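You operate a simulated robot arm through the tools that you are given. There is no shell and no other tool. Be economical: measure what you need, move in short steps, check, and stop when the job is done.

You are at the controls of a simulated two-armed robot. One attempt, no reset.

TASK
Take the cap off the bottle that says "B-53" on the top of the mixing bench and lay it down there.

It is judged by the outcome, as a careful person would: the job done as asked, and still so three seconds after it is handed in. It fails if anything else is knocked over, pushed out of place, dropped, spilled or broken. A push-on lid holds only when it is set on centred and level and pressed home; a screw cap is set on level and turned clockwise until tight.

THE ROBOT
Two 7-joint arms with two-finger parallel grippers on one trunk, on a base that drives. Base frame: it is fixed to the floor where the robot stands at the start and does not move with it; the origin is under the middle of the robot, x ahead of it, y to its left, z up; the surface under the hand at the start is at about z = 80. Readings come in cm, rad, newtons and seconds.
The left shoulder is at the start at [7, 17.7, 112], the right one opposite. With the tool pointing down near the work surface each hand reaches from about 28 to 72 cm from the robot's upright axis, wherever it stands, measured 20 degrees to its own side. Payload 3.43 kg a hand.
Tool frame (each hand has its own): the origin (TCP) lies between the finger pads and is the grasp point; the fingertips stand 3 cm ahead of it; z points along the fingers, y is the line along which they close. The gripper opens to 9.4 cm. The fingers are 2.8 cm wide and 1 cm thick; the gripper's body (5 by 9.6 cm) begins 5.5 cm behind the TCP.
Orientation is that of the tool frame in the base frame, as a unit quaternion [x, y, z, w]. With the fingers straight down and closing along the base's y, the tool's x points along the base's -x, its y along +y and its z along -z.

THE INTERFACE
- The arms move only by the tool jog_arm. It takes "left_deltas", "right_deltas" or both (then of equal length, played together; a hand with none holds still); each is a list of rows, each a list of 7 numbers: the shift along the base's x, y, z in units of 100 mm (1.0 is 100 mm), then the turn, a rotation vector about the base's x, y, z in units of 90 degrees (1.0 is 90 degrees), then the gripper command, from -1 (shut) to 1 (fully open), values between in proportion. In form: [[x, y, z, rx, ry, rz, grip], ...]. A call has 1 to 20 rows; each row is the pose to reach, as a shift and turn from the pose commanded when the call began. A call with a number of a shift or a turn outside -1 to 1 is refused whole. Each row takes 0.2 s and may step no farther than 5 cm and 0.15 rad from the row before; otherwise, or with a gripper value out of range, the whole call is refused. A pose out of reach is approached as far as the arm can. The call stops where the force on the tool passes 40 N (or 10 N more than at its start, if that is more) or the arm is blocked; 0.2 s more then pass. Each finger travels about 15.3 cm/s and halts on what it meets, pressing with about 44 N; the grip force reading is that of the motor and also rises with nothing between the fingers. The clock runs only during rows and for 0.2 s after the last one: add rows that repeat a pose to give the fingers time. The reply holds the time, the measured pose of the TCP, the force on the tool along the base axes, the opening and the grip force, in the units named above and with some noise, with the torque about the TCP (base axes, N m) and any sound that the robot's microphone picked up.
- Cameras (640 x 400 px; columns grow to the right, rows downward): "scene" is now at [12.71, 4.37, 143.69]; the picture's right is [0.51, -0.86, 0.00], its down [-0.50, -0.29, -0.81] and it looks along [0.70, 0.41, -0.58] (base axes); focal length 260 px, centre (320, 200). "left" rides on the left gripper at [7.6, -1.4, -10.2] in its tool frame; the picture's right is [0.18, 0.98, 0.00], its down [-0.75, 0.14, -0.64] and it looks along [-0.63, 0.12, 0.77] (tool axes); focal length 243 px, centre (320, 200). "right" rides on the right gripper at [7.6, 1.4, -10.2] in its tool frame; the picture's right is [-0.18, 0.98, 0.00], its down [-0.75, -0.14, -0.64] and it looks along [-0.63, -0.12, 0.77] (tool axes); focal length 243 px, centre (320, 200). There is no depth. A picture from a camera that has moved, and an enlarged one, comes with that camera's place and axes in the base frame and with its lens.
- get_image(camera): a new picture of that camera. No time passes.
- move_column(by): slides the trunk up (or, below 0, down) by that many cm; the arms and the scene camera ride with it, the base frame stays. It gives what a move gives, with no picture.
- base_move(legs): drives the robot by 1 to 6 legs, each [ahead, turn to the left] in cm and rad, along the robot's own axes; the way and the turn of a leg run together, so that a leg with both is an arc; at most 150 cm and 3.142 rad a leg. The arms and the cameras ride along, it lands a little off, and it stops where it bumps. It gives what a move gives.
- pan_tilt(pan, tilt): turns the head with the scene camera to pan (to the left, within 1.501 rad either way) and tilt (down, from -0.506 to 1.204), counted from straight ahead of the robot. It gives what a move gives.
- close_up(camera, box): a new picture of the part [left, top, right, bottom] of that camera's present view, enlarged. No time passes.
- close_job(): hands the job in; it is judged then, once.

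Go step by step. Nothing tells you exact positions but the pictures and the camera data: compare them with the known pose of the tool, close in by small moves and look again before you grip or let go. The budget is 120 turns and 100 pictures, counting those below and the enlarged ones. Unless the task says otherwise, let go and move clear before handing in, and close with one line.

The tools are called after "Emit:" as name(argument=value, ...) on one line, values as JSON. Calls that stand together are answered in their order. jog_arm: Moves the arms, as the interface text tells. Its arguments: {"type":"object","properties":{"left_deltas":{"type":"array","items":{"type":"array","items":{"type":"number"}}},"right_deltas":{"type":"array","items":{"type":"array","items":{"type":"number"}}}},"required":[]} The other tools are called the same way: move_column (by) slides the trunk up or down; base_move (legs) drives the base; pan_tilt (pan, tilt) turns the head that bears the scene camera; get_image (camera) takes a picture; close_up (camera, box) takes an enlarged picture of a part of a camera's view; close_job () hands the job in.

At the start:

```text
time_s: 0.0
left_eef_pos: [45.72, 36.77, 118.84]
left_tool_rot: [-0.003, 1.0, 0.0, -0.001]
left_ft_force: [0.0, -0.5, 0.1]
left_torque: [0.01, -0.03, 0.0]
left_grip_width: 9.4
left_gripper_force: 0.1
right_eef_pos: [48.95, 0.55, 111.0]
right_tool_rot: [-0.001, 1.0, 0.0, -0.001]
right_ft_force: [0.1, 0.1, 0.2]
right_torque: [-0.02, -0.02, 0.05]
right_grip_width: 9.43
right_gripper_force: 0.0
trunk travel left (down, up): [-70.0, 14.0]
robot x, y, heading: [0.15, -0.22, 0.004]
head pan, tilt: [0.529, 0.623]
```

scene: 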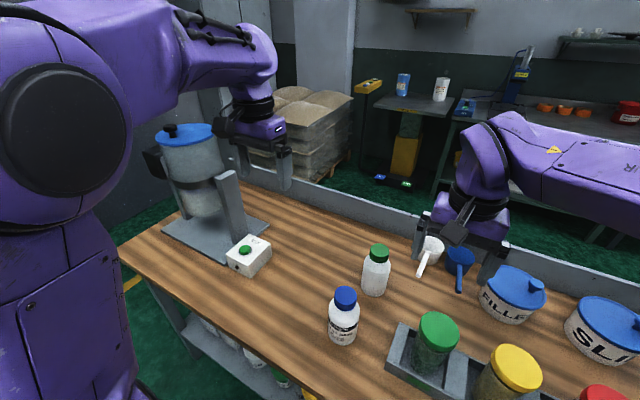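
right: 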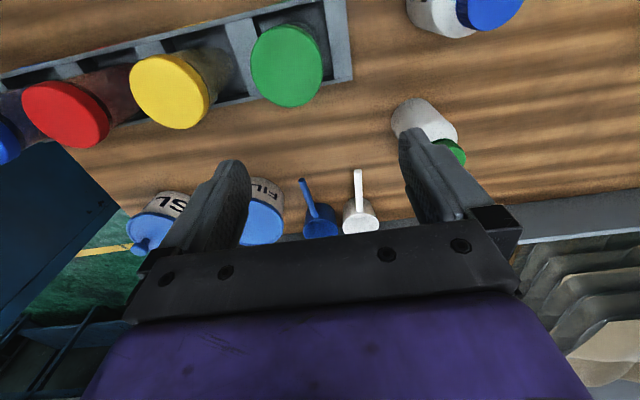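
left: 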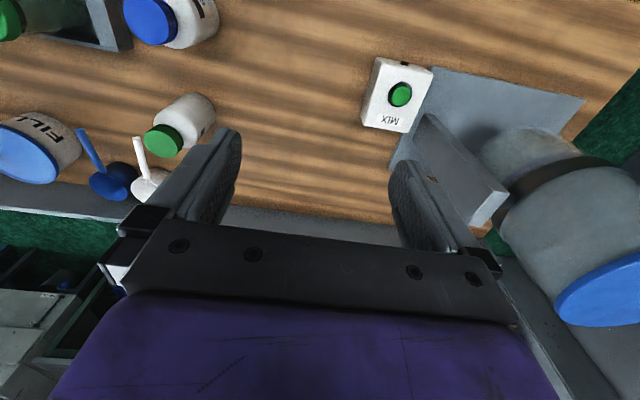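

I see two capped white bottles on the bench, one blue-capped and one green-capped. I'll enlarge the view to read the labels.

Emit:
close_up(camera="scene", box=[310, 230, 410, 360])

Emit:
close_up(camera="left", box=[110, 0, 240, 170])

```text
3.08 times, centred on (360, 295) of scene
camera zoom: at [12.71, 4.37, 143.69], right [0.51, -0.86, 0.0], down [-0.5, -0.29, -0.81], along [0.7, 0.41, -0.58], focal length 801 px, centre (197, -92)
```

zoom: 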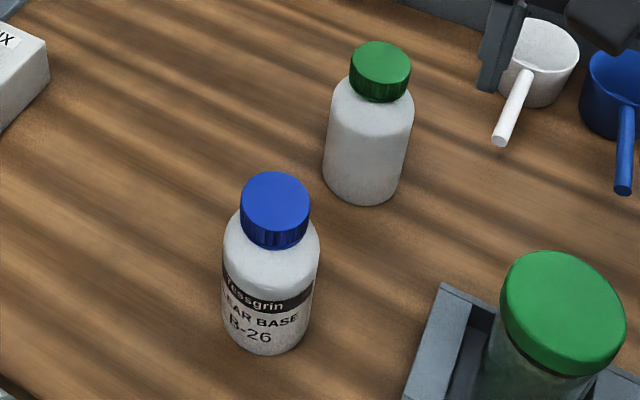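

```text
2.35 times, centred on (175, 85) of left
camera zoom: at [38.03, 35.33, 129.03], right [-0.19, 0.98, 0.0], down [0.75, 0.14, 0.64], along [0.63, 0.12, -0.77], focal length 571 px, centre (661, 471)
```

zoom: 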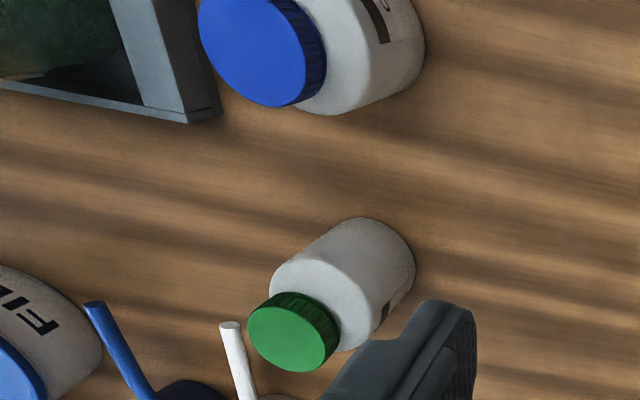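

The blue-capped bottle reads B-26. The green one, at about (61, 15), has its label turned away towards +x/+y, so I'll swing the left hand's camera round to read it.

Emit:
jog_arm(left_deltas=[[0.1, -0.07, 0, 0, 0, -0.09, 1], [0.2, -0.14, 0, 0, 0, -0.18, 1], [0.3, -0.2, 0, 0, 0, -0.27, 1], [0.4, -0.27, 0, 0, 0, -0.36, 1], [0.5, -0.34, 0, 0, 0, -0.45, 1], [0.6, -0.4, 0, 0, 0, -0.54, 1], [0.7, -0.45, 0, 0, 0, -0.63, 1], [0.8, -0.5, 0, 0, 0, -0.72, 1], [0.9, -0.5, 0, 0, 0, -0.81, 1], [1.0, -0.5, 0, 0, 0, -0.9, 1], [1.0, -0.5, 0, 0, 0, -0.98, 1]])

Emit:
get_image(camera="left")

```text
time_s: 2.4
left_eef_pos: [55.64, 31.81, 118.93]
left_tool_rot: [0.695, 0.719, -0.001, 0.001]
left_ft_force: [0.4, 1.1, -0.1]
left_torque: [-0.01, 0.0, 0.0]
left_grip_width: 9.42
left_gripper_force: 0.0
right_eef_pos: [48.92, 0.76, 111.07]
right_tool_rot: [-0.001, 1.0, 0.001, 0.0]
right_ft_force: [0.3, -0.4, 0.3]
right_torque: [0.0, -0.02, -0.01]
right_grip_width: 9.4
right_gripper_force: 0.1
trunk travel left (down, up): [-70.0, 14.0]
robot x, y, heading: [-0.14, -0.09, -0.001]
head pan, tilt: [0.529, 0.623]
```

```text
94 pictures are left
camera left: at [53.9, 39.41, 129.1], right [0.98, 0.22, 0.0], down [0.17, -0.75, 0.64], along [0.14, -0.63, -0.77], focal length 243 px, centre (320, 200)
```

left: 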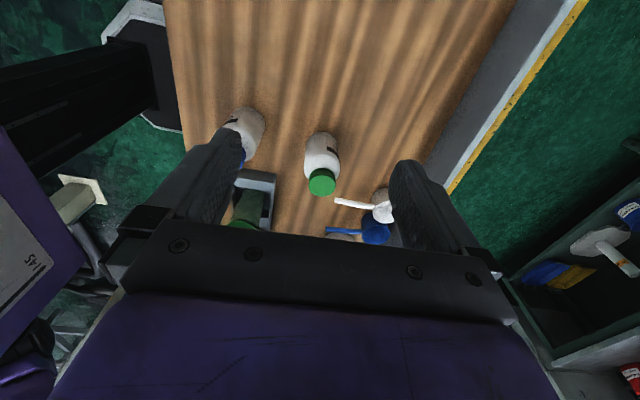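

A label edge shows on the +x side. I'll turn further that way and go lower.

Emit:
jog_arm(left_deltas=[[0.15, -0.05, -0.1, 0, 0, -0.09, 1], [0.3, -0.1, -0.2, 0, 0, -0.18, 1], [0.45, -0.15, -0.35, 0, 0, -0.27, 1], [0.6, -0.2, -0.5, 0, 0, -0.36, 1], [0.75, -0.25, -0.65, 0, 0, -0.45, 1], [0.9, -0.3, -0.8, 0, 0, -0.54, 1], [1.0, -0.35, -1.0, 0, 0, -0.6, 1]])

Emit:
get_image(camera="left")

```text
time_s: 4.0
left_eef_pos: [65.97, 28.35, 108.91]
left_tool_rot: [0.946, 0.325, 0.0, 0.001]
left_ft_force: [-0.6, 0.4, -0.3]
left_torque: [0.0, 0.06, -0.02]
left_grip_width: 9.39
left_gripper_force: 0.0
right_eef_pos: [49.07, 0.75, 110.83]
right_tool_rot: [-0.002, 1.0, 0.0, -0.001]
right_ft_force: [-0.1, -0.8, 0.0]
right_torque: [-0.04, 0.03, -0.03]
right_grip_width: 9.4
right_gripper_force: 0.0
trunk travel left (down, up): [-70.0, 14.0]
robot x, y, heading: [0.29, -0.05, 0.0]
head pan, tilt: [0.529, 0.623]
```

```text
93 pictures are left
camera left: at [71.0, 34.15, 119.08], right [0.75, -0.66, 0.0], down [-0.51, -0.57, 0.64], along [-0.43, -0.48, -0.77], focal length 243 px, centre (320, 200)
```

left: 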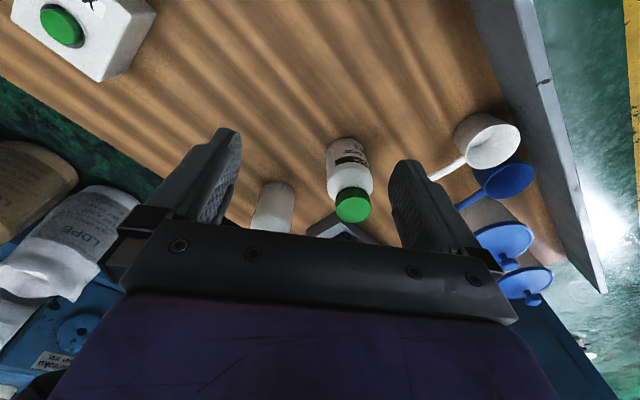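

Emit:
close_up(camera="left", box=[310, 130, 390, 230])

```text
4.00 times, centred on (350, 180) of left
camera zoom: at [71.0, 34.15, 119.08], right [0.75, -0.66, 0.0], down [-0.51, -0.57, 0.64], along [-0.43, -0.48, -0.77], focal length 970 px, centre (200, 280)
```

zoom: 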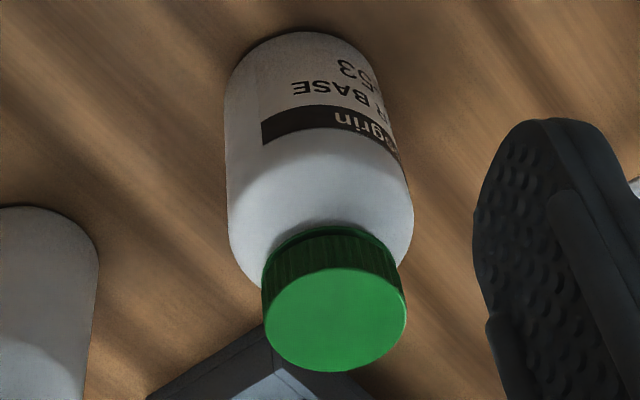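

The label reads "…BASE, …53", so the green-capped bottle is the target: cap top at about (59.5, 14.6, 95), body about 7 cm wide and cap about 5 cm wide. The left hand will hold the body from the side while the right unscrews, so I'll yaw the left hand back to -60° first.

Emit:
jog_arm(left_deltas=[[-0.1, 0, 0, 0, 0, 0.09, 1], [-0.2, 0, 0, 0, 0, 0.18, 1], [-0.3, 0, 0, 0, 0, 0.27, 1], [-0.4, 0, 0, 0, 0, 0.36, 1], [-0.5, -0.05, 0, 0, 0, 0.45, 1], [-0.6, -0.1, 0, 0, 0, 0.54, 1], [-0.7, -0.15, 0, 0, 0, 0.63, 1], [-0.8, -0.2, 0, 0, 0, 0.72, 1], [-0.9, -0.25, 0, 0, 0, 0.81, 1], [-1.0, -0.3, 0, 0, 0, 0.9, 1], [-1.0, -0.3, 0, 0, 0, 0.91, 1]])

Emit:
jog_arm(left_deltas=[[0, 0, 0, -0.075, -0.043, 0, 1], [0, 0, 0, -0.15, -0.087, 0, 1], [0, 0, 0, -0.225, -0.13, 0, 1], [0, 0, 0, -0.3, -0.173, 0, 1], [0, 0, 0, -0.375, -0.217, 0, 1], [0, 0, 0, -0.45, -0.26, 0, 1], [0, 0, 0, -0.525, -0.303, 0, 1], [0, 0, 0, -0.6, -0.347, 0, 1], [0, 0, 0, -0.654, -0.378, 0, 1], [0, 0, 0, -0.654, -0.378, 0, 1]])

Emit:
get_image(camera="left")

Emit:
get_image(camera="scene")

```text
time_s: 6.4
left_eef_pos: [55.83, 25.3, 108.77]
left_tool_rot: [0.5, 0.866, 0.0, 0.0]
left_ft_force: [0.2, -0.3, -0.1]
left_torque: [-0.02, -0.03, 0.01]
left_grip_width: 9.39
left_gripper_force: 0.1
right_eef_pos: [48.89, 0.69, 111.11]
right_tool_rot: [-0.002, 1.0, 0.0, 0.0]
right_ft_force: [-0.6, 0.6, -0.2]
right_torque: [0.0, 0.04, -0.01]
right_grip_width: 9.4
right_gripper_force: 0.1
trunk travel left (down, up): [-70.0, 14.0]
robot x, y, heading: [-0.01, 0.1, 0.002]
head pan, tilt: [0.529, 0.623]
```

```text
time_s: 8.6
left_eef_pos: [55.7, 25.22, 108.78]
left_tool_rot: [0.414, 0.718, -0.279, 0.485]
left_ft_force: [-0.2, -0.2, 0.9]
left_torque: [0.0, 0.0, 0.01]
left_grip_width: 9.4
left_gripper_force: 0.0
right_eef_pos: [48.95, 0.56, 110.98]
right_tool_rot: [-0.002, 1.0, 0.0, 0.0]
right_ft_force: [0.0, 0.5, 1.1]
right_torque: [0.02, -0.02, 0.0]
right_grip_width: 9.4
right_gripper_force: 0.0
trunk travel left (down, up): [-70.0, 14.0]
robot x, y, heading: [-0.24, -0.47, -0.005]
head pan, tilt: [0.529, 0.623]
```

```text
91 pictures are left
camera left: at [48.24, 35.22, 105.58], right [0.82, 0.55, -0.17], down [-0.04, 0.34, 0.94], along [0.58, -0.76, 0.3], focal length 243 px, centre (320, 200)
```

left: 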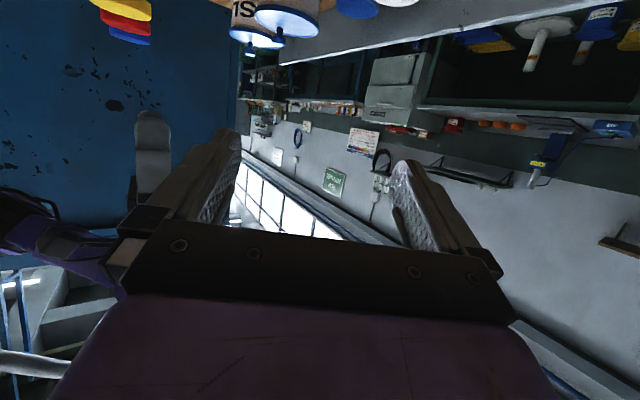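

```text
90 pictures are left
camera scene: at [12.7, 4.33, 143.69], right [0.51, -0.86, 0.0], down [-0.5, -0.29, -0.81], along [0.7, 0.41, -0.58], focal length 260 px, centre (320, 200)
```

scene: 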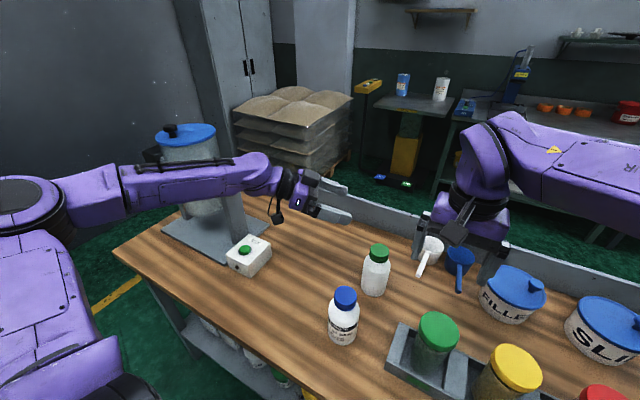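

The left camera ended up on the underside of the hand, which is fine and keeps the space above free for the right hand. I'll steepen the fingers to 35° below horizontal and descend part way to the standoff.

Emit:
jog_arm(left_deltas=[[-0.05, -0.05, 0, 0.06, 0.035, 0, 1], [-0.1, -0.1, -0.2, 0.125, 0.072, 0, 1], [-0.14, -0.15, -0.5, 0.125, 0.072, 0, 1], [-0.14, -0.15, -0.8, 0.125, 0.072, 0, 1], [-0.14, -0.15, -1.0, 0.125, 0.072, 0, 1], [-0.14, -0.15, -1.0, 0.125, 0.072, 0, 1]])

Emit:
get_image(camera="left")

Emit:
get_image(camera="scene")

```text
time_s: 10.0
left_eef_pos: [54.35, 23.8, 98.85]
left_tool_rot: [0.444, 0.768, -0.231, 0.4]
left_ft_force: [0.6, -0.9, 0.7]
left_torque: [-0.03, 0.02, 0.02]
left_grip_width: 9.4
left_gripper_force: 0.0
right_eef_pos: [48.84, 0.69, 110.92]
right_tool_rot: [-0.002, 1.0, 0.0, 0.0]
right_ft_force: [-0.2, -1.0, -0.2]
right_torque: [-0.02, 0.0, 0.02]
right_grip_width: 9.38
right_gripper_force: 0.1
trunk travel left (down, up): [-70.0, 14.0]
robot x, y, heading: [0.21, 0.18, -0.005]
head pan, tilt: [0.529, 0.623]
```

```text
89 pictures are left
camera left: at [46.66, 34.13, 98.45], right [0.8, 0.58, -0.15], down [0.07, 0.15, 0.99], along [0.6, -0.8, 0.08], focal length 243 px, centre (320, 200)
```

left: 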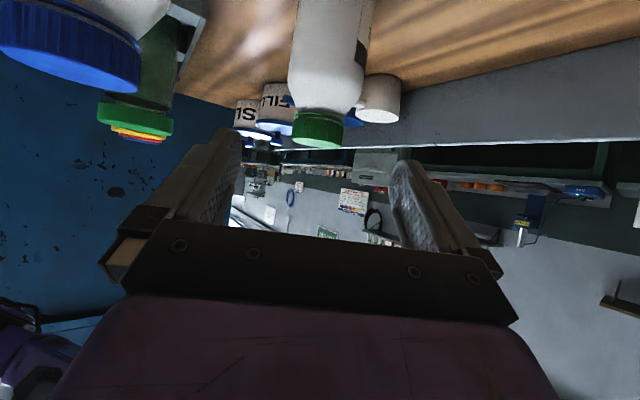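

```text
88 pictures are left
camera scene: at [12.68, 4.4, 143.69], right [0.51, -0.86, 0.0], down [-0.5, -0.29, -0.81], along [0.7, 0.41, -0.58], focal length 260 px, centre (320, 200)
```

scene: 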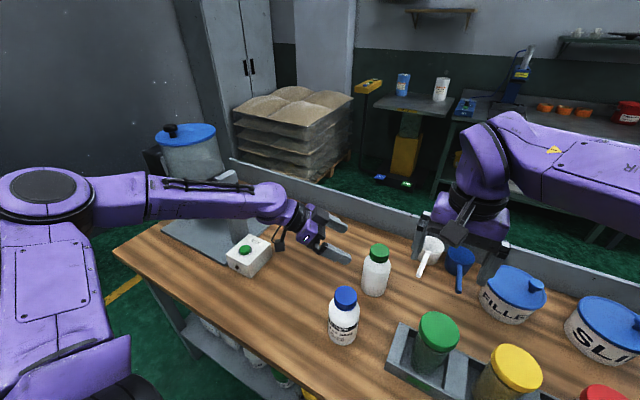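

The bottle axis works out at about (59.85, 14.5), and the hand's centreline already passes within about 1 mm of it. I'll lower straight to z ≈ 86.4 and look.

Emit:
jog_arm(left_deltas=[[0, 0, -0.3, 0, 0, 0, 1], [0, 0, -0.6, 0, 0, 0, 1], [0.005, 0, -0.9, 0, 0, 0, 1], [0.005, 0, -1.0, 0, 0, 0, 1]])

Emit:
jog_arm(left_deltas=[[0, 0, -0.12, 0, 0, 0, 1], [0, 0, -0.24, 0, 0, 0, 1], [0, 0, -0.24, 0, 0, 0, 1]])

Emit:
get_image(camera="left")

Emit:
close_up(camera="scene", box=[220, 180, 420, 340])

```text
time_s: 11.0
left_eef_pos: [54.62, 23.83, 88.94]
left_tool_rot: [0.443, 0.768, -0.23, 0.401]
left_ft_force: [0.1, 0.7, 0.2]
left_torque: [0.0, 0.02, -0.01]
left_grip_width: 9.42
left_gripper_force: 0.0
right_eef_pos: [48.96, 0.71, 110.91]
right_tool_rot: [-0.001, 1.0, 0.0, 0.0]
right_ft_force: [0.2, -0.4, 1.1]
right_torque: [-0.04, 0.01, 0.03]
right_grip_width: 9.41
right_gripper_force: 0.1
trunk travel left (down, up): [-70.0, 14.0]
robot x, y, heading: [0.25, 0.12, 0.005]
head pan, tilt: [0.529, 0.623]
```

```text
time_s: 11.8
left_eef_pos: [54.5, 23.76, 86.46]
left_tool_rot: [0.444, 0.768, -0.23, 0.399]
left_ft_force: [-0.3, 0.4, 0.9]
left_torque: [-0.02, 0.0, 0.01]
left_grip_width: 9.41
left_gripper_force: 0.1
right_eef_pos: [49.04, 0.65, 111.04]
right_tool_rot: [-0.002, 1.0, 0.001, 0.0]
right_ft_force: [0.0, -0.4, -0.3]
right_torque: [-0.01, 0.01, 0.04]
right_grip_width: 9.4
right_gripper_force: 0.1
trunk travel left (down, up): [-70.0, 14.0]
robot x, y, heading: [-0.09, -0.46, 0.001]
head pan, tilt: [0.529, 0.623]
```

```text
87 pictures are left
camera left: at [46.77, 34.16, 86.01], right [0.8, 0.58, -0.15], down [0.07, 0.15, 0.99], along [0.6, -0.8, 0.08], focal length 243 px, centre (320, 200)
```

left: 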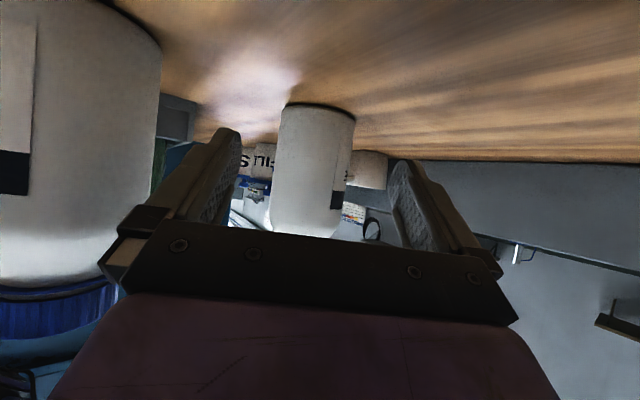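

```text
2.50 times, centred on (320, 260) of scene
camera zoom: at [12.69, 4.36, 143.69], right [0.51, -0.86, 0.0], down [-0.5, -0.29, -0.81], along [0.7, 0.41, -0.58], focal length 651 px, centre (320, 50)
```

zoom: 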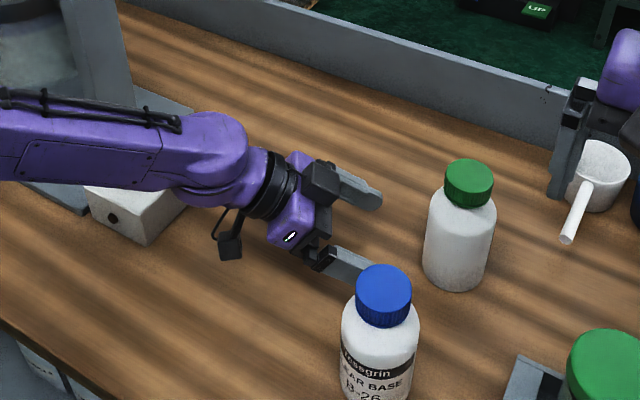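

The bottle sits centred between the fingers, and the blue bottle is about 3 cm clear of the near finger. I'll advance 9.3 cm along the fingers' heading with a small lateral correction.

Emit:
jog_arm(left_deltas=[[0.08, -0.13, 0, 0, 0, 0, 1], [0.16, -0.26, 0, 0, 0, 0, 1], [0.24, -0.39, 0, 0, 0, 0, 1], [0.31, -0.51, 0, 0, 0, 0, 1], [0.31, -0.51, 0, 0, 0, 0, 1]])

Emit:
get_image(camera="left")

Emit:
close_up(camera="scene", box=[280, 200, 440, 320])

```text
time_s: 13.0
left_eef_pos: [57.49, 18.7, 86.46]
left_tool_rot: [0.444, 0.768, -0.231, 0.4]
left_ft_force: [-0.3, -0.3, -0.7]
left_torque: [-0.04, 0.0, -0.01]
left_grip_width: 9.39
left_gripper_force: 0.1
right_eef_pos: [48.84, 0.75, 110.92]
right_tool_rot: [-0.002, 1.0, 0.0, 0.0]
right_ft_force: [0.3, -0.3, -0.6]
right_torque: [0.01, -0.01, 0.02]
right_grip_width: 9.4
right_gripper_force: 0.0
trunk travel left (down, up): [-70.0, 14.0]
robot x, y, heading: [0.3, -0.43, 0.004]
head pan, tilt: [0.529, 0.623]
```

```text
85 pictures are left
camera left: at [49.86, 29.07, 85.94], right [0.8, 0.58, -0.15], down [0.07, 0.15, 0.99], along [0.6, -0.8, 0.08], focal length 243 px, centre (320, 200)
```

left: 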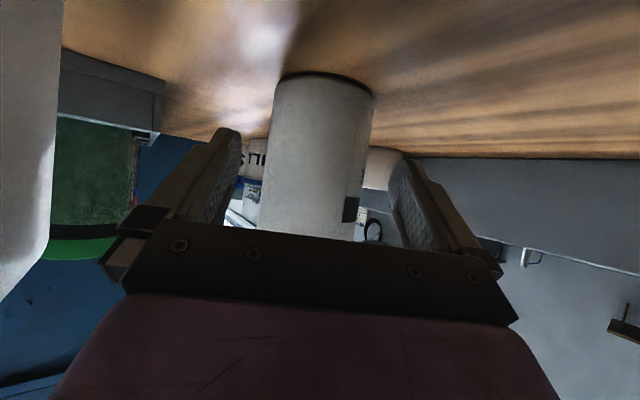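

```text
3.33 times, centred on (360, 260) of scene
camera zoom: at [12.67, 4.41, 143.69], right [0.51, -0.86, 0.0], down [-0.5, -0.3, -0.81], along [0.7, 0.41, -0.58], focal length 868 px, centre (187, 0)
```

zoom: 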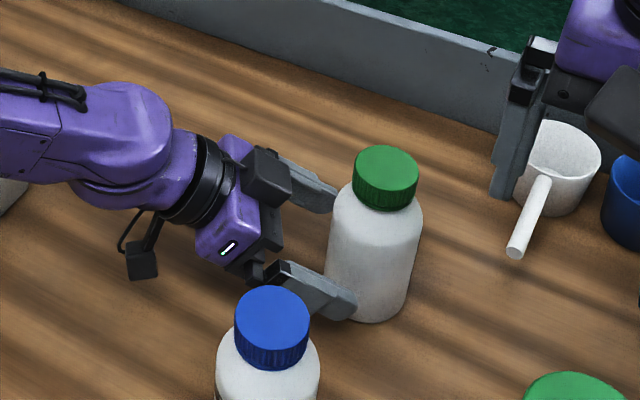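

The bottle is still centred between the fingers. I'll advance the last 3.4 cm and then close on the body.

Emit:
jog_arm(left_deltas=[[0.06, -0.1, 0, 0, 0, 0, 1], [0.12, -0.2, 0, 0, 0, 0, 1], [0.17, -0.295, 0, 0, 0, 0, 1], [0.17, -0.295, 0, 0, 0, 0, 1]])

Emit:
get_image(camera="left")

Emit:
close_up(camera="scene", box=[280, 200, 440, 320])

```text
time_s: 14.0
left_eef_pos: [59.29, 15.76, 86.56]
left_tool_rot: [0.443, 0.768, -0.23, 0.401]
left_ft_force: [0.2, 0.3, 0.0]
left_torque: [0.0, 0.01, -0.02]
left_grip_width: 9.43
left_gripper_force: 0.2
right_eef_pos: [48.89, 0.63, 111.01]
right_tool_rot: [-0.002, 1.0, -0.001, 0.0]
right_ft_force: [0.1, -0.2, -0.3]
right_torque: [0.0, -0.01, -0.02]
right_grip_width: 9.41
right_gripper_force: 0.0
trunk travel left (down, up): [-70.0, 14.0]
robot x, y, heading: [-0.19, 0.09, 0.005]
head pan, tilt: [0.529, 0.623]
```

```text
83 pictures are left
camera left: at [51.52, 26.17, 86.04], right [0.8, 0.58, -0.15], down [0.07, 0.15, 0.99], along [0.6, -0.8, 0.08], focal length 243 px, centre (320, 200)
```

left: 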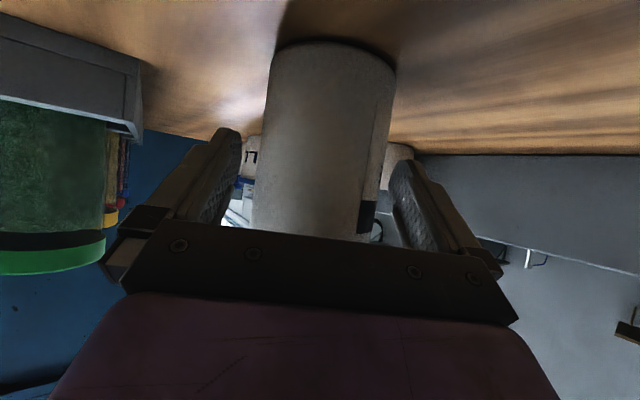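

```text
3.33 times, centred on (360, 260) of scene
camera zoom: at [12.7, 4.4, 143.69], right [0.51, -0.86, 0.0], down [-0.5, -0.29, -0.81], along [0.7, 0.41, -0.58], focal length 868 px, centre (187, 0)
```

zoom: 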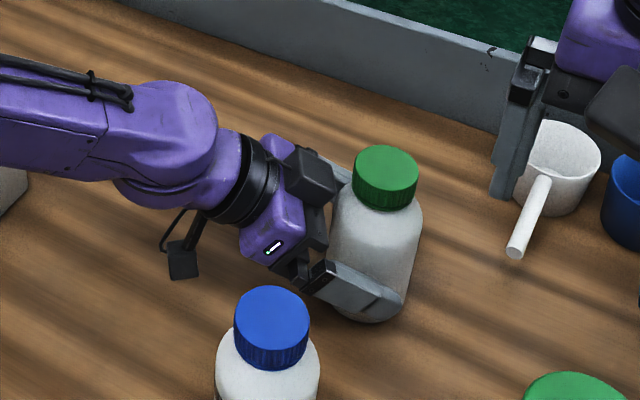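

The fingers straddle the body without touching it. I'll close the left gripper.

Emit:
jog_arm(left_deltas=[[0, 0, 0, 0, 0, 0, 0.6], [0, 0, 0, 0, 0, 0, 0.3], [0, 0, 0, 0, 0, 0, -1], [0, 0, 0, 0, 0, 0, -1], [0, 0, 0, 0, 0, 0, -1]])

Emit:
close_up(camera="scene", box=[280, 200, 440, 320])

Emit:
get_image(camera="right")

```text
time_s: 15.2
left_eef_pos: [59.28, 15.83, 86.42]
left_tool_rot: [0.444, 0.768, -0.23, 0.4]
left_ft_force: [-0.1, -1.3, 0.2]
left_torque: [-0.04, -0.09, 0.01]
left_grip_width: 7.22
left_gripper_force: 44.1
right_eef_pos: [49.02, 0.7, 110.94]
right_tool_rot: [-0.001, 1.0, -0.001, 0.0]
right_ft_force: [0.5, -0.8, -0.9]
right_torque: [0.05, 0.02, 0.0]
right_grip_width: 9.4
right_gripper_force: 0.2
trunk travel left (down, up): [-70.0, 14.0]
robot x, y, heading: [-0.18, -0.0, -0.004]
head pan, tilt: [0.529, 0.623]
```

```text
3.33 times, centred on (360, 260) of scene
camera zoom: at [12.71, 4.36, 143.69], right [0.51, -0.86, 0.0], down [-0.5, -0.29, -0.81], along [0.7, 0.41, -0.58], focal length 868 px, centre (187, 0)
```

zoom: 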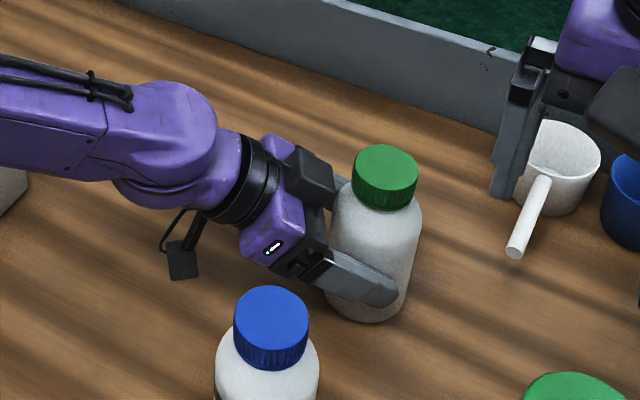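

```text
80 pictures are left
camera right: at [41.29, 2.04, 121.41], right [0.18, 0.98, 0.0], down [0.75, -0.14, 0.64], along [0.63, -0.12, -0.77], focal length 243 px, centre (320, 200)
```

right: 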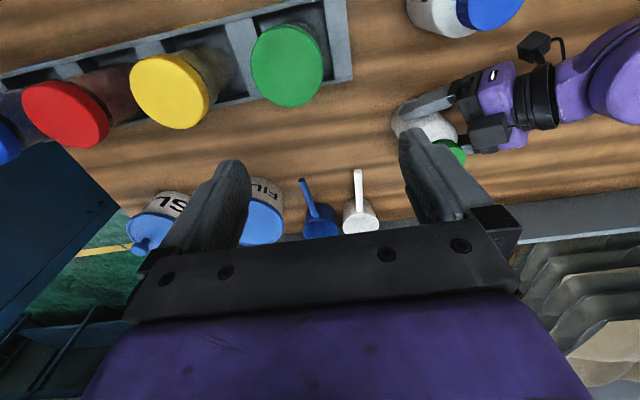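

The body is firmly gripped at 7.2 cm. I'll bring the right hand over the cap, yawed -60° so its fingers close across the left hand's direction, and stop short to look.

Emit:
jog_arm(right_deltas=[[0.1, 0.1, 0, 0, 0, -0.09, 1], [0.2, 0.2, 0, 0, 0, -0.18, 1], [0.3, 0.3, 0, 0, 0, -0.27, 1], [0.4, 0.4, 0, 0, 0, -0.36, 1], [0.5, 0.5, 0, 0, 0, -0.45, 1], [0.6, 0.6, 0, 0, 0, -0.54, 1], [0.7, 0.75, 0, 0, 0, -0.61, 1], [0.8, 0.9, 0, 0, 0, -0.667, 1], [0.9, 0.9, 0, 0, 0, -0.667, 1]])

Emit:
get_image(camera="right")

Emit:
get_image(camera="scene")

```text
time_s: 17.2
left_eef_pos: [59.28, 15.78, 86.51]
left_tool_rot: [0.444, 0.768, -0.23, 0.4]
left_ft_force: [-0.2, -1.6, 2.2]
left_torque: [-0.19, -0.19, -0.11]
left_grip_width: 7.21
left_gripper_force: 44.0
right_eef_pos: [56.98, 8.41, 110.49]
right_tool_rot: [0.499, 0.867, 0.001, 0.0]
right_ft_force: [0.4, -0.5, 1.1]
right_torque: [0.01, 0.02, -0.04]
right_grip_width: 9.39
right_gripper_force: 0.1
right hand out of reach, approached as far as the arm can: row 8, 9
trunk travel left (down, up): [-70.0, 14.0]
robot x, y, heading: [0.2, 0.37, -0.001]
head pan, tilt: [0.529, 0.623]
```

```text
79 pictures are left
camera right: at [54.39, 15.69, 120.93], right [0.94, 0.33, 0.0], down [0.26, -0.72, 0.64], along [0.21, -0.6, -0.77], focal length 243 px, centre (320, 200)
```

right: 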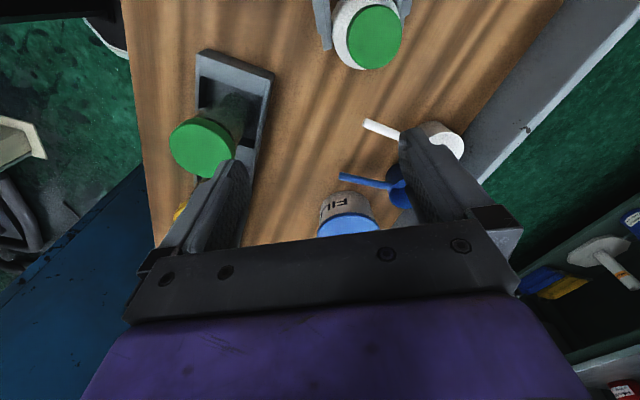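

```text
78 pictures are left
camera scene: at [12.76, 4.37, 143.69], right [0.5, -0.86, 0.0], down [-0.5, -0.29, -0.81], along [0.7, 0.41, -0.58], focal length 260 px, centre (320, 200)
```

scene: 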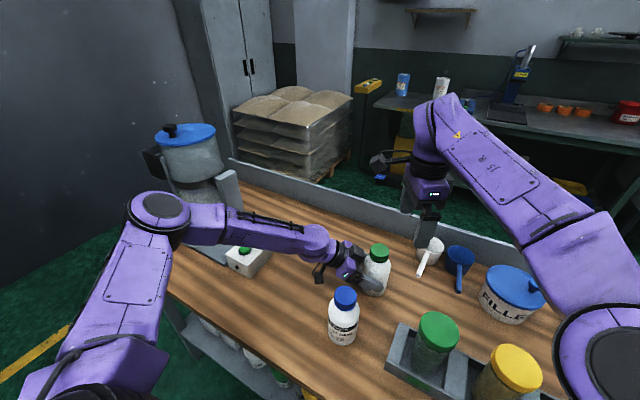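

The right hand hits its reach limit near (57, 8), so the bottle needs to come closer. I'll lift it about 1.5 cm with the left hand, carry it to about (57, 8) while turning the hand to point along -y, clear of the blue bottle and rack, and set it back down.

Emit:
jog_arm(left_deltas=[[0, 0, 0.08, 0, 0, 0, -1], [0, 0, 0.15, 0, 0, 0, -1], [0.0, -0.03, 0.15, 0, 0, -0.05, -1], [0.0, -0.08, 0.15, 0, 0, -0.1, -1], [0.0, -0.16, 0.15, 0, 0, -0.15, -1], [-0.02, -0.24, 0.15, 0, 0, -0.2, -1], [-0.05, -0.32, 0.15, 0, 0, -0.25, -1], [-0.1, -0.4, 0.15, 0, 0, -0.3, -1], [-0.15, -0.5, 0.15, 0, 0, -0.333, -1], [-0.19, -0.57, 0.15, 0, 0, -0.333, -1], [-0.228, -0.64, 0.15, 0, 0, -0.333, -1], [-0.228, -0.64, 0.15, 0, 0, -0.333, -1]])

Emit:
get_image(camera="scene")

Emit:
get_image(camera="right")

```text
time_s: 19.8
left_eef_pos: [56.94, 9.22, 87.83]
left_tool_rot: [0.627, 0.627, -0.326, 0.327]
left_ft_force: [0.2, 0.7, -4.4]
left_torque: [0.08, -0.02, 0.0]
left_grip_width: 7.2
left_gripper_force: 43.7
right_eef_pos: [57.09, 8.27, 110.4]
right_tool_rot: [0.499, 0.867, 0.0, -0.001]
right_ft_force: [1.0, -0.1, 0.1]
right_torque: [-0.01, 0.03, 0.01]
right_grip_width: 9.38
right_gripper_force: 0.0
trunk travel left (down, up): [-70.0, 14.0]
robot x, y, heading: [0.01, 0.07, -0.003]
head pan, tilt: [0.529, 0.623]
```

```text
77 pictures are left
camera scene: at [12.79, 4.41, 143.68], right [0.51, -0.86, 0.0], down [-0.5, -0.29, -0.81], along [0.7, 0.41, -0.58], focal length 260 px, centre (320, 200)
```

scene: 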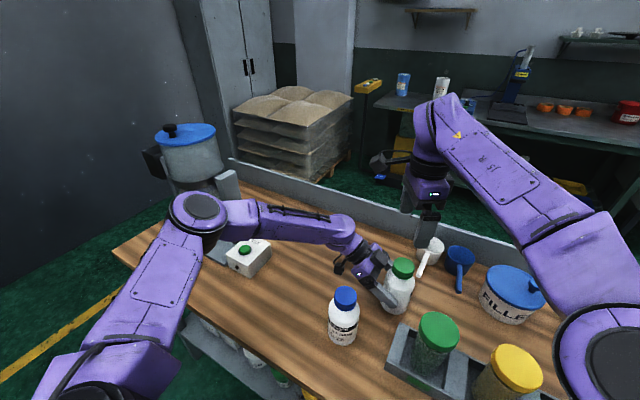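

```text
76 pictures are left
camera right: at [54.42, 15.71, 120.9], right [0.94, 0.34, 0.0], down [0.26, -0.72, 0.64], along [0.21, -0.61, -0.77], focal length 243 px, centre (320, 200)
```

right: 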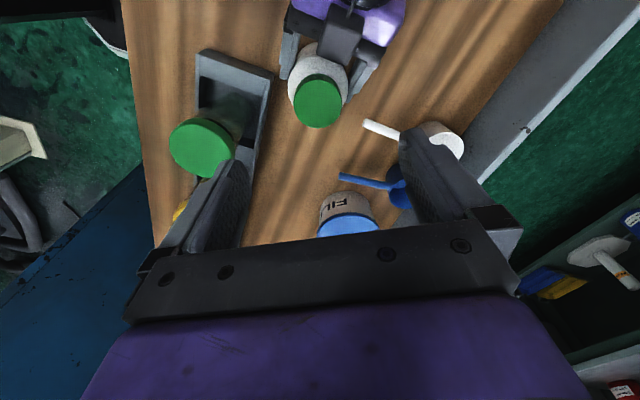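

The bottle is now over clear bench near (57, 8). I'll set it down, lowering gently.

Emit:
jog_arm(left_deltas=[[0, 0, -0.06, 0, 0, 0, -1], [0, 0, -0.11, 0, 0, 0, -1], [0, 0, -0.14, 0, 0, 0, -1], [0, 0, -0.14, 0, 0, 0, -1]])

Emit:
close_up(camera="scene", box=[320, 220, 480, 340])

Emit:
close_up(camera="right", box=[240, 0, 400, 140])

```text
time_s: 20.8
left_eef_pos: [56.92, 9.3, 86.48]
left_tool_rot: [0.627, 0.627, -0.327, 0.326]
left_ft_force: [0.3, -0.1, -3.2]
left_torque: [0.04, -0.04, -0.01]
left_grip_width: 7.2
left_gripper_force: 44.5
right_eef_pos: [56.96, 8.4, 110.47]
right_tool_rot: [0.498, 0.867, 0.0, 0.0]
right_ft_force: [-0.1, -0.3, -0.6]
right_torque: [0.01, -0.03, 0.0]
right_grip_width: 9.4
right_gripper_force: 0.1
trunk travel left (down, up): [-70.0, 14.0]
robot x, y, heading: [-0.28, 0.04, -0.004]
head pan, tilt: [0.529, 0.623]
```

```text
3.33 times, centred on (400, 280) of scene
camera zoom: at [12.76, 4.39, 143.69], right [0.51, -0.86, 0.0], down [-0.5, -0.29, -0.81], along [0.7, 0.41, -0.58], focal length 868 px, centre (53, -67)
```

zoom: 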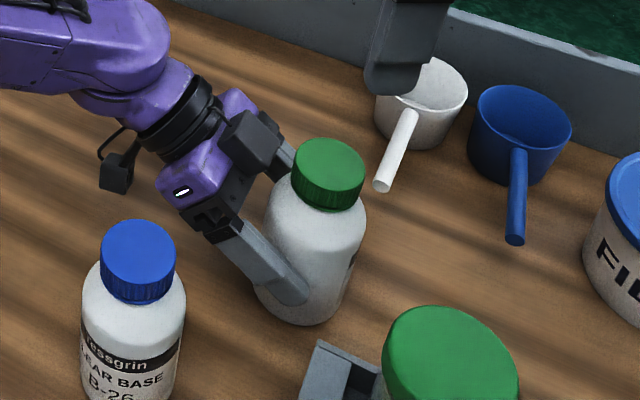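

```text
2.86 times, centred on (320, 70) of right
camera zoom: at [54.39, 15.7, 120.92], right [0.94, 0.34, 0.0], down [0.26, -0.72, 0.64], along [0.22, -0.61, -0.77], focal length 693 px, centre (320, 571)
```

zoom: 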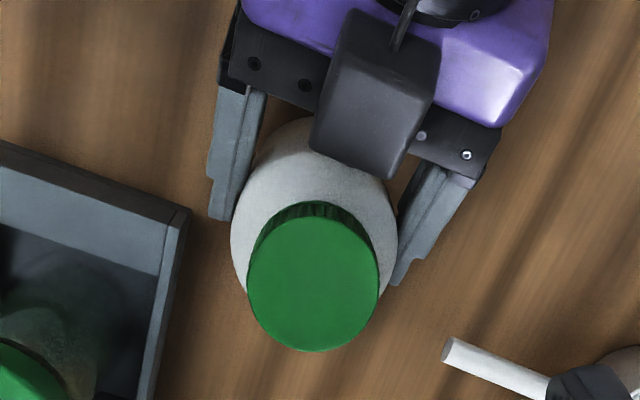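

The bottle stands at about (57, 8). The box on top of the left gripper sits close to the cap at +y, so I'll re-grip 1.2 cm lower and 0.5 cm further back to leave room for the right fingers.

Emit:
jog_arm(left_deltas=[[0, 0, -0.012, 0, 0, 0, -1], [0, 0, -0.012, 0, 0, 0, 0.7], [0, 0, -0.012, 0, 0, 0, 1], [0, 0, -0.012, 0, 0, 0, 1], [0, 0.025, -0.06, 0, 0, 0, 1], [0, 0.05, -0.12, 0, 0, 0, 1], [0, 0.05, -0.12, 0, 0, 0, 0.6], [0, 0.05, -0.12, 0, 0, 0, -1], [0, 0.05, -0.12, 0, 0, 0, -1], [0, 0.05, -0.12, 0, 0, 0, -1]])

Emit:
close_up(camera="scene", box=[320, 220, 480, 340])

Emit:
close_up(camera="right", box=[240, 0, 400, 140])

```text
time_s: 23.0
left_eef_pos: [57.03, 9.87, 85.25]
left_tool_rot: [0.627, 0.627, -0.326, 0.327]
left_ft_force: [0.0, -0.1, 0.4]
left_torque: [-0.03, -0.06, 0.0]
left_grip_width: 6.86
left_gripper_force: 44.2
right_eef_pos: [56.97, 8.44, 110.51]
right_tool_rot: [0.499, 0.867, 0.0, 0.0]
right_ft_force: [0.2, -0.4, 0.2]
right_torque: [0.01, -0.02, 0.02]
right_grip_width: 9.42
right_gripper_force: 0.1
trunk travel left (down, up): [-70.0, 14.0]
robot x, y, heading: [0.17, -0.08, 0.004]
head pan, tilt: [0.529, 0.623]
```

```text
3.33 times, centred on (400, 280) of scene
camera zoom: at [12.72, 4.4, 143.69], right [0.51, -0.86, 0.0], down [-0.5, -0.29, -0.81], along [0.7, 0.41, -0.58], focal length 868 px, centre (53, -67)
```

zoom: 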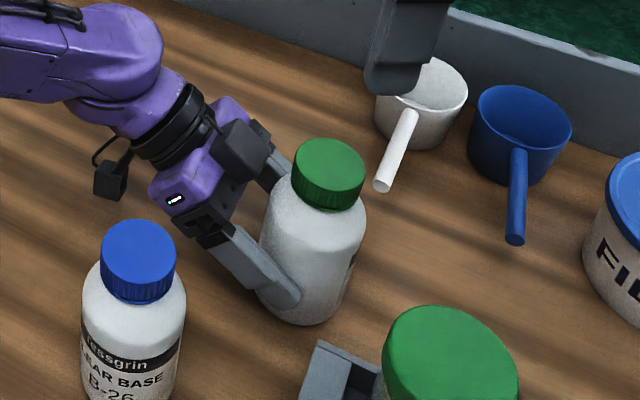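

```text
2.86 times, centred on (320, 70) of right
camera zoom: at [54.36, 15.7, 120.93], right [0.94, 0.34, 0.0], down [0.26, -0.72, 0.64], along [0.22, -0.61, -0.77], focal length 693 px, centre (320, 571)
```

zoom: 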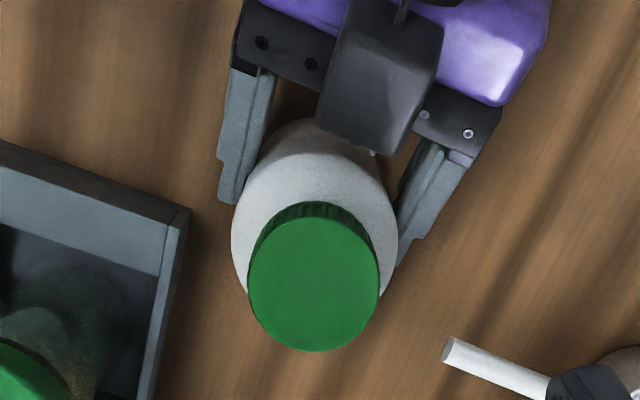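

The grip width dropped to 6.86 cm, so the pads are holding short of the widest point. I'll re-grip 0.5 cm further forward.

Emit:
jog_arm(left_deltas=[[0, 0, 0, 0, 0, 0, 0.7], [0, 0, 0, 0, 0, 0, 1], [0, -0.025, 0, 0, 0, 0, 1], [0, -0.05, 0, 0, 0, 0, 1], [0, -0.05, 0, 0, 0, 0, 0.6], [0, -0.05, 0, 0, 0, 0, -1], [0, -0.05, 0, 0, 0, 0, -1], [0, -0.05, 0, 0, 0, 0, -1]])

Emit:
close_up(camera="right", box=[240, 0, 400, 140])

```text
time_s: 24.8
left_eef_pos: [56.85, 9.22, 85.42]
left_tool_rot: [0.627, 0.628, -0.326, 0.327]
left_ft_force: [1.2, 0.2, 1.3]
left_torque: [-0.05, 0.11, -0.04]
left_grip_width: 7.17
left_gripper_force: 44.0
right_eef_pos: [56.92, 8.33, 110.46]
right_tool_rot: [0.499, 0.867, -0.001, -0.001]
right_ft_force: [-0.1, -0.3, -0.3]
right_torque: [-0.03, 0.0, -0.02]
right_grip_width: 9.41
right_gripper_force: 0.1
trunk travel left (down, up): [-70.0, 14.0]
robot x, y, heading: [0.05, -0.24, 0.006]
head pan, tilt: [0.529, 0.623]
```

```text
2.86 times, centred on (320, 70) of right
camera zoom: at [54.36, 15.69, 120.93], right [0.94, 0.34, 0.0], down [0.26, -0.72, 0.64], along [0.22, -0.61, -0.77], focal length 693 px, centre (320, 571)
```

zoom: 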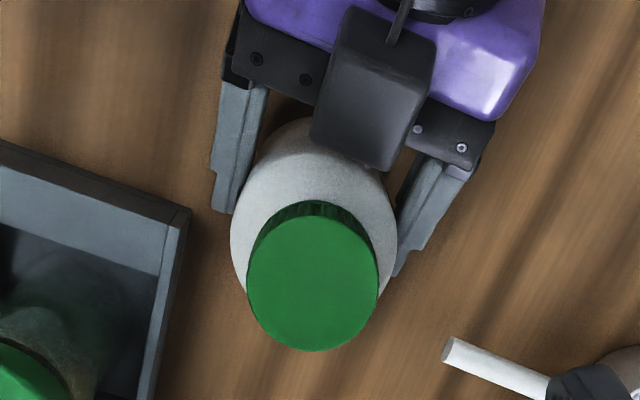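

The grip is good now at 7.17 cm, and the cap centre is at about (56.9, 8.0). I'll lower the right hand part way to check alignment.

Emit:
jog_arm(right_deltas=[[0, -0.02, -0.2, 0, 0, 0, 1], [0, -0.04, -0.4, 0, 0, 0, 1], [0, -0.04, -0.6, 0, 0, 0, 1], [0, -0.04, -0.7, 0, 0, 0, 1], [0, -0.04, -0.7, 0, 0, 0, 1]])

Emit:
get_image(camera="right")

Emit:
close_up(camera="scene", box=[320, 180, 480, 300])

```text
time_s: 26.0
left_eef_pos: [56.94, 9.34, 85.41]
left_tool_rot: [0.627, 0.627, -0.326, 0.327]
left_ft_force: [0.7, 2.5, 1.2]
left_torque: [-0.03, 0.18, -0.02]
left_grip_width: 7.17
left_gripper_force: 43.8
right_eef_pos: [56.92, 7.97, 103.51]
right_tool_rot: [0.498, 0.867, 0.0, 0.0]
right_ft_force: [1.1, 0.5, -0.3]
right_torque: [0.01, -0.03, 0.02]
right_grip_width: 9.39
right_gripper_force: 0.0
trunk travel left (down, up): [-70.0, 14.0]
robot x, y, heading: [-0.19, 0.13, -0.003]
head pan, tilt: [0.529, 0.623]
```

```text
70 pictures are left
camera right: at [54.33, 15.29, 113.97], right [0.94, 0.33, 0.0], down [0.26, -0.72, 0.64], along [0.22, -0.61, -0.77], focal length 243 px, centre (320, 200)
```

right: 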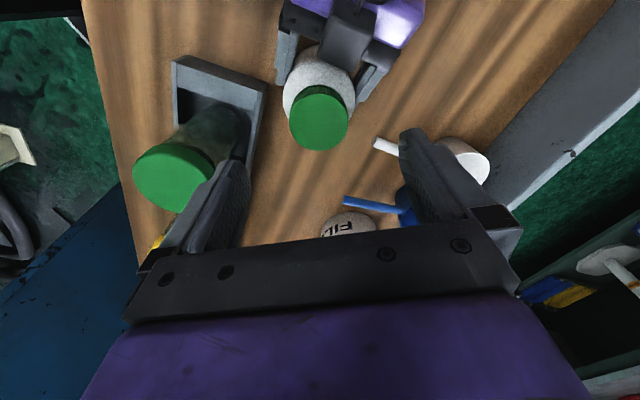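

```text
3.33 times, centred on (400, 240) of scene
camera zoom: at [12.69, 4.42, 143.69], right [0.51, -0.86, 0.0], down [-0.5, -0.3, -0.81], along [0.7, 0.41, -0.58], focal length 868 px, centre (53, 67)
```

zoom: 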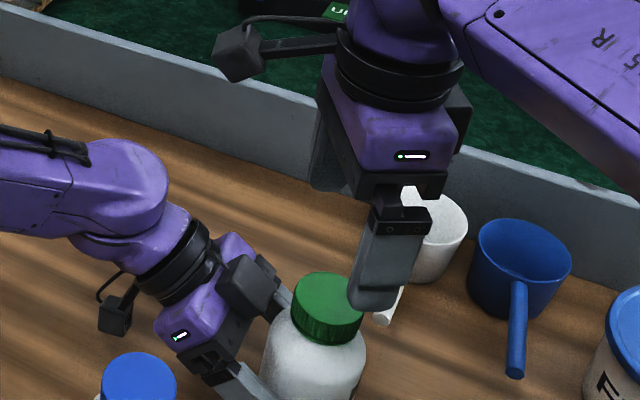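

Alignment looks good: cap at about (56.85, 8.1) against TCP (56.9, 8.0). I'll descend to put the fingertips around the cap.

Emit:
jog_arm(right_deltas=[[0, 0, -0.2, 0, 0, 0, 1], [0, 0.01, -0.4, 0, 0, 0, 1], [0, 0.01, -0.6, 0, 0, 0, 1], [0, 0.01, -0.72, 0, 0, 0, 1], [0, 0.01, -0.72, 0, 0, 0, 1]])

Emit:
get_image(camera="right")

Emit:
close_up(camera="scene", box=[320, 190, 480, 310])

```text
time_s: 27.2
left_eef_pos: [56.85, 9.35, 85.43]
left_tool_rot: [0.627, 0.628, -0.326, 0.327]
left_ft_force: [-0.4, 1.6, 1.2]
left_torque: [-0.04, 0.03, -0.03]
left_grip_width: 7.12
left_gripper_force: 43.7
right_eef_pos: [56.95, 8.14, 96.34]
right_tool_rot: [0.499, 0.867, 0.0, 0.0]
right_ft_force: [-0.1, 0.4, -0.1]
right_torque: [0.05, 0.0, -0.02]
right_grip_width: 9.39
right_gripper_force: 0.0
trunk travel left (down, up): [-70.0, 14.0]
robot x, y, heading: [-0.2, 0.15, 0.001]
head pan, tilt: [0.529, 0.623]
```

```text
68 pictures are left
camera right: at [54.28, 15.29, 106.82], right [0.94, 0.33, 0.0], down [0.26, -0.72, 0.64], along [0.22, -0.61, -0.77], focal length 243 px, centre (320, 200)
```

right: 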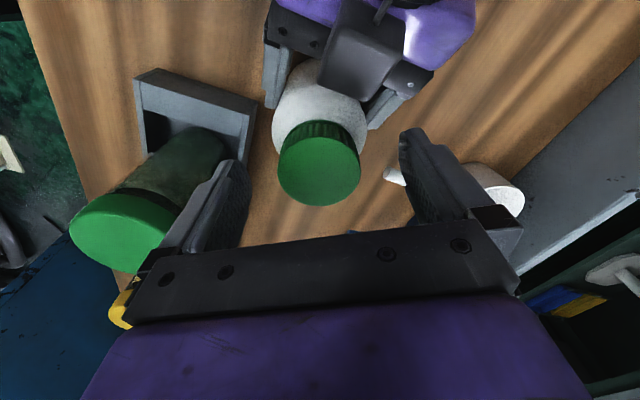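

```text
3.33 times, centred on (400, 250) of scene
camera zoom: at [12.69, 4.42, 143.69], right [0.51, -0.86, 0.0], down [-0.5, -0.3, -0.81], along [0.7, 0.41, -0.58], focal length 868 px, centre (53, 33)
```

zoom: 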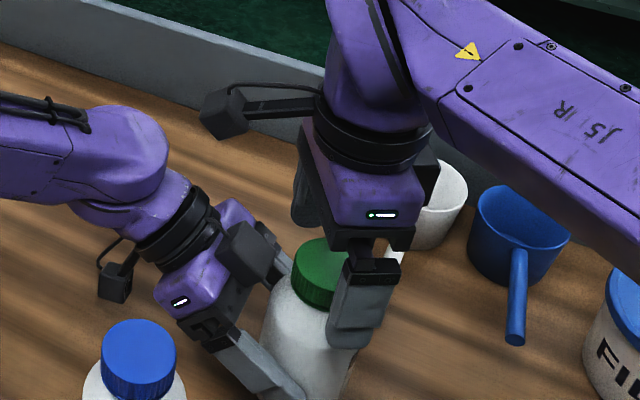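

The cap is centred between the right fingers. I'll close on it.

Emit:
jog_arm(right_deltas=[[0, 0, 0, 0, 0, 0, 0.6], [0, 0, 0, 0, 0, 0, 0.2], [0, 0, 0, 0, 0, 0, -0.2], [0, 0, 0, 0, 0, 0, -1], [0, 0, 0, 0, 0, 0, -1]])

Emit:
close_up(camera="right", box=[200, 20, 440, 260])

```text
time_s: 28.4
left_eef_pos: [57.0, 9.41, 85.46]
left_tool_rot: [0.627, 0.628, -0.325, 0.327]
left_ft_force: [2.4, 4.3, 0.4]
left_torque: [-0.06, 0.03, 0.09]
left_grip_width: 7.14
left_gripper_force: 44.1
right_eef_pos: [56.85, 7.95, 96.4]
right_tool_rot: [0.498, 0.867, 0.0, 0.0]
right_ft_force: [-2.9, -2.5, -0.2]
right_torque: [-0.07, 0.06, 0.0]
right_grip_width: 4.4
right_gripper_force: 44.0
trunk travel left (down, up): [-70.0, 14.0]
robot x, y, heading: [0.03, -0.04, -0.009]
head pan, tilt: [0.529, 0.623]
```

```text
1.67 times, centred on (320, 140) of right
camera zoom: at [54.27, 15.29, 106.83], right [0.94, 0.33, 0.0], down [0.26, -0.72, 0.64], along [0.21, -0.61, -0.77], focal length 404 px, centre (320, 300)
```

zoom: 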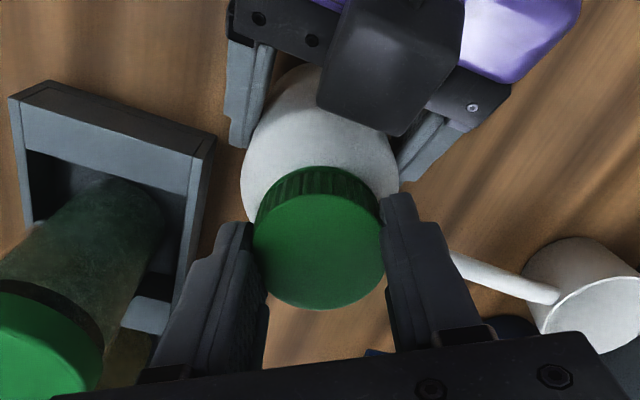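

Cap gripped at 4.4 cm. I'll try a counter-clockwise turn of about 40° and watch the torque.

Emit:
jog_arm(right_deltas=[[0, 0, 0, 0, 0, 0.08, -1], [0, 0, 0, 0, 0, 0.16, -1], [0, 0, 0, 0, 0, 0.24, -1], [0, 0, 0, 0, 0, 0.32, -1], [0, 0, 0.002, 0, 0, 0.4, -1], [0, 0, 0.004, 0, 0, 0.45, -1]])

Emit:
close_up(camera="scene", box=[320, 190, 480, 310])

Emit:
close_up(camera="right", box=[200, 20, 440, 260])

```text
time_s: 29.8
left_eef_pos: [56.95, 9.41, 85.43]
left_tool_rot: [0.627, 0.628, -0.326, 0.327]
left_ft_force: [10.6, 13.3, -0.8]
left_torque: [-0.81, 0.76, 0.19]
left_grip_width: 7.12
left_gripper_force: 43.7
right_eef_pos: [57.0, 7.93, 96.29]
right_tool_rot: [0.167, 0.986, 0.0, 0.0]
right_ft_force: [-11.2, -13.3, 0.6]
right_torque: [-0.5, 0.48, 0.0]
right_grip_width: 4.43
right_gripper_force: 44.2
trunk travel left (down, up): [-70.0, 14.0]
robot x, y, heading: [0.06, -0.03, -0.002]
head pan, tilt: [0.529, 0.623]
```

```text
3.33 times, centred on (400, 250) of scene
camera zoom: at [12.67, 4.39, 143.69], right [0.51, -0.86, 0.0], down [-0.5, -0.29, -0.81], along [0.7, 0.41, -0.58], focal length 868 px, centre (53, 33)
```

zoom: 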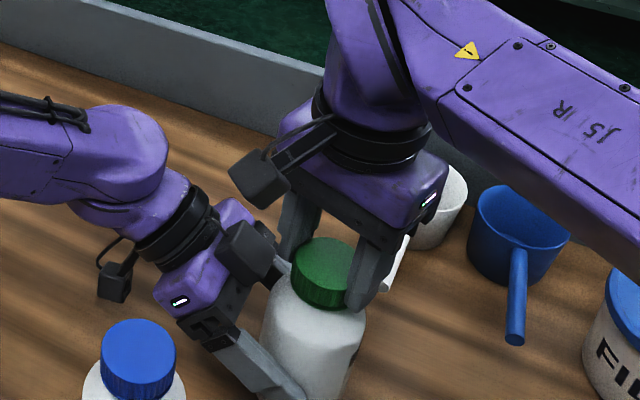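

```text
1.67 times, centred on (320, 140) of right
camera zoom: at [50.16, 11.85, 106.87], right [0.5, 0.87, 0.0], down [0.67, -0.38, 0.64], along [0.56, -0.32, -0.77], focal length 404 px, centre (320, 300)
```

zoom: 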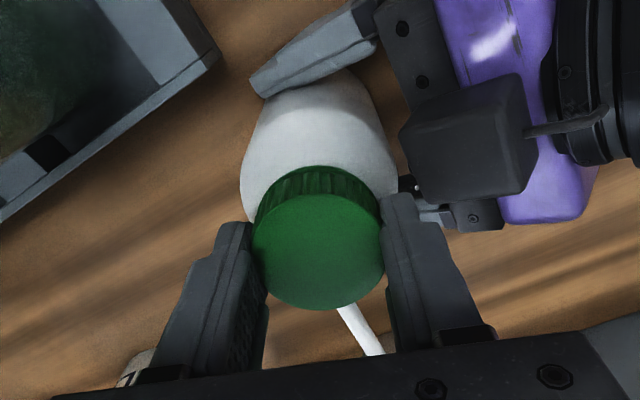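

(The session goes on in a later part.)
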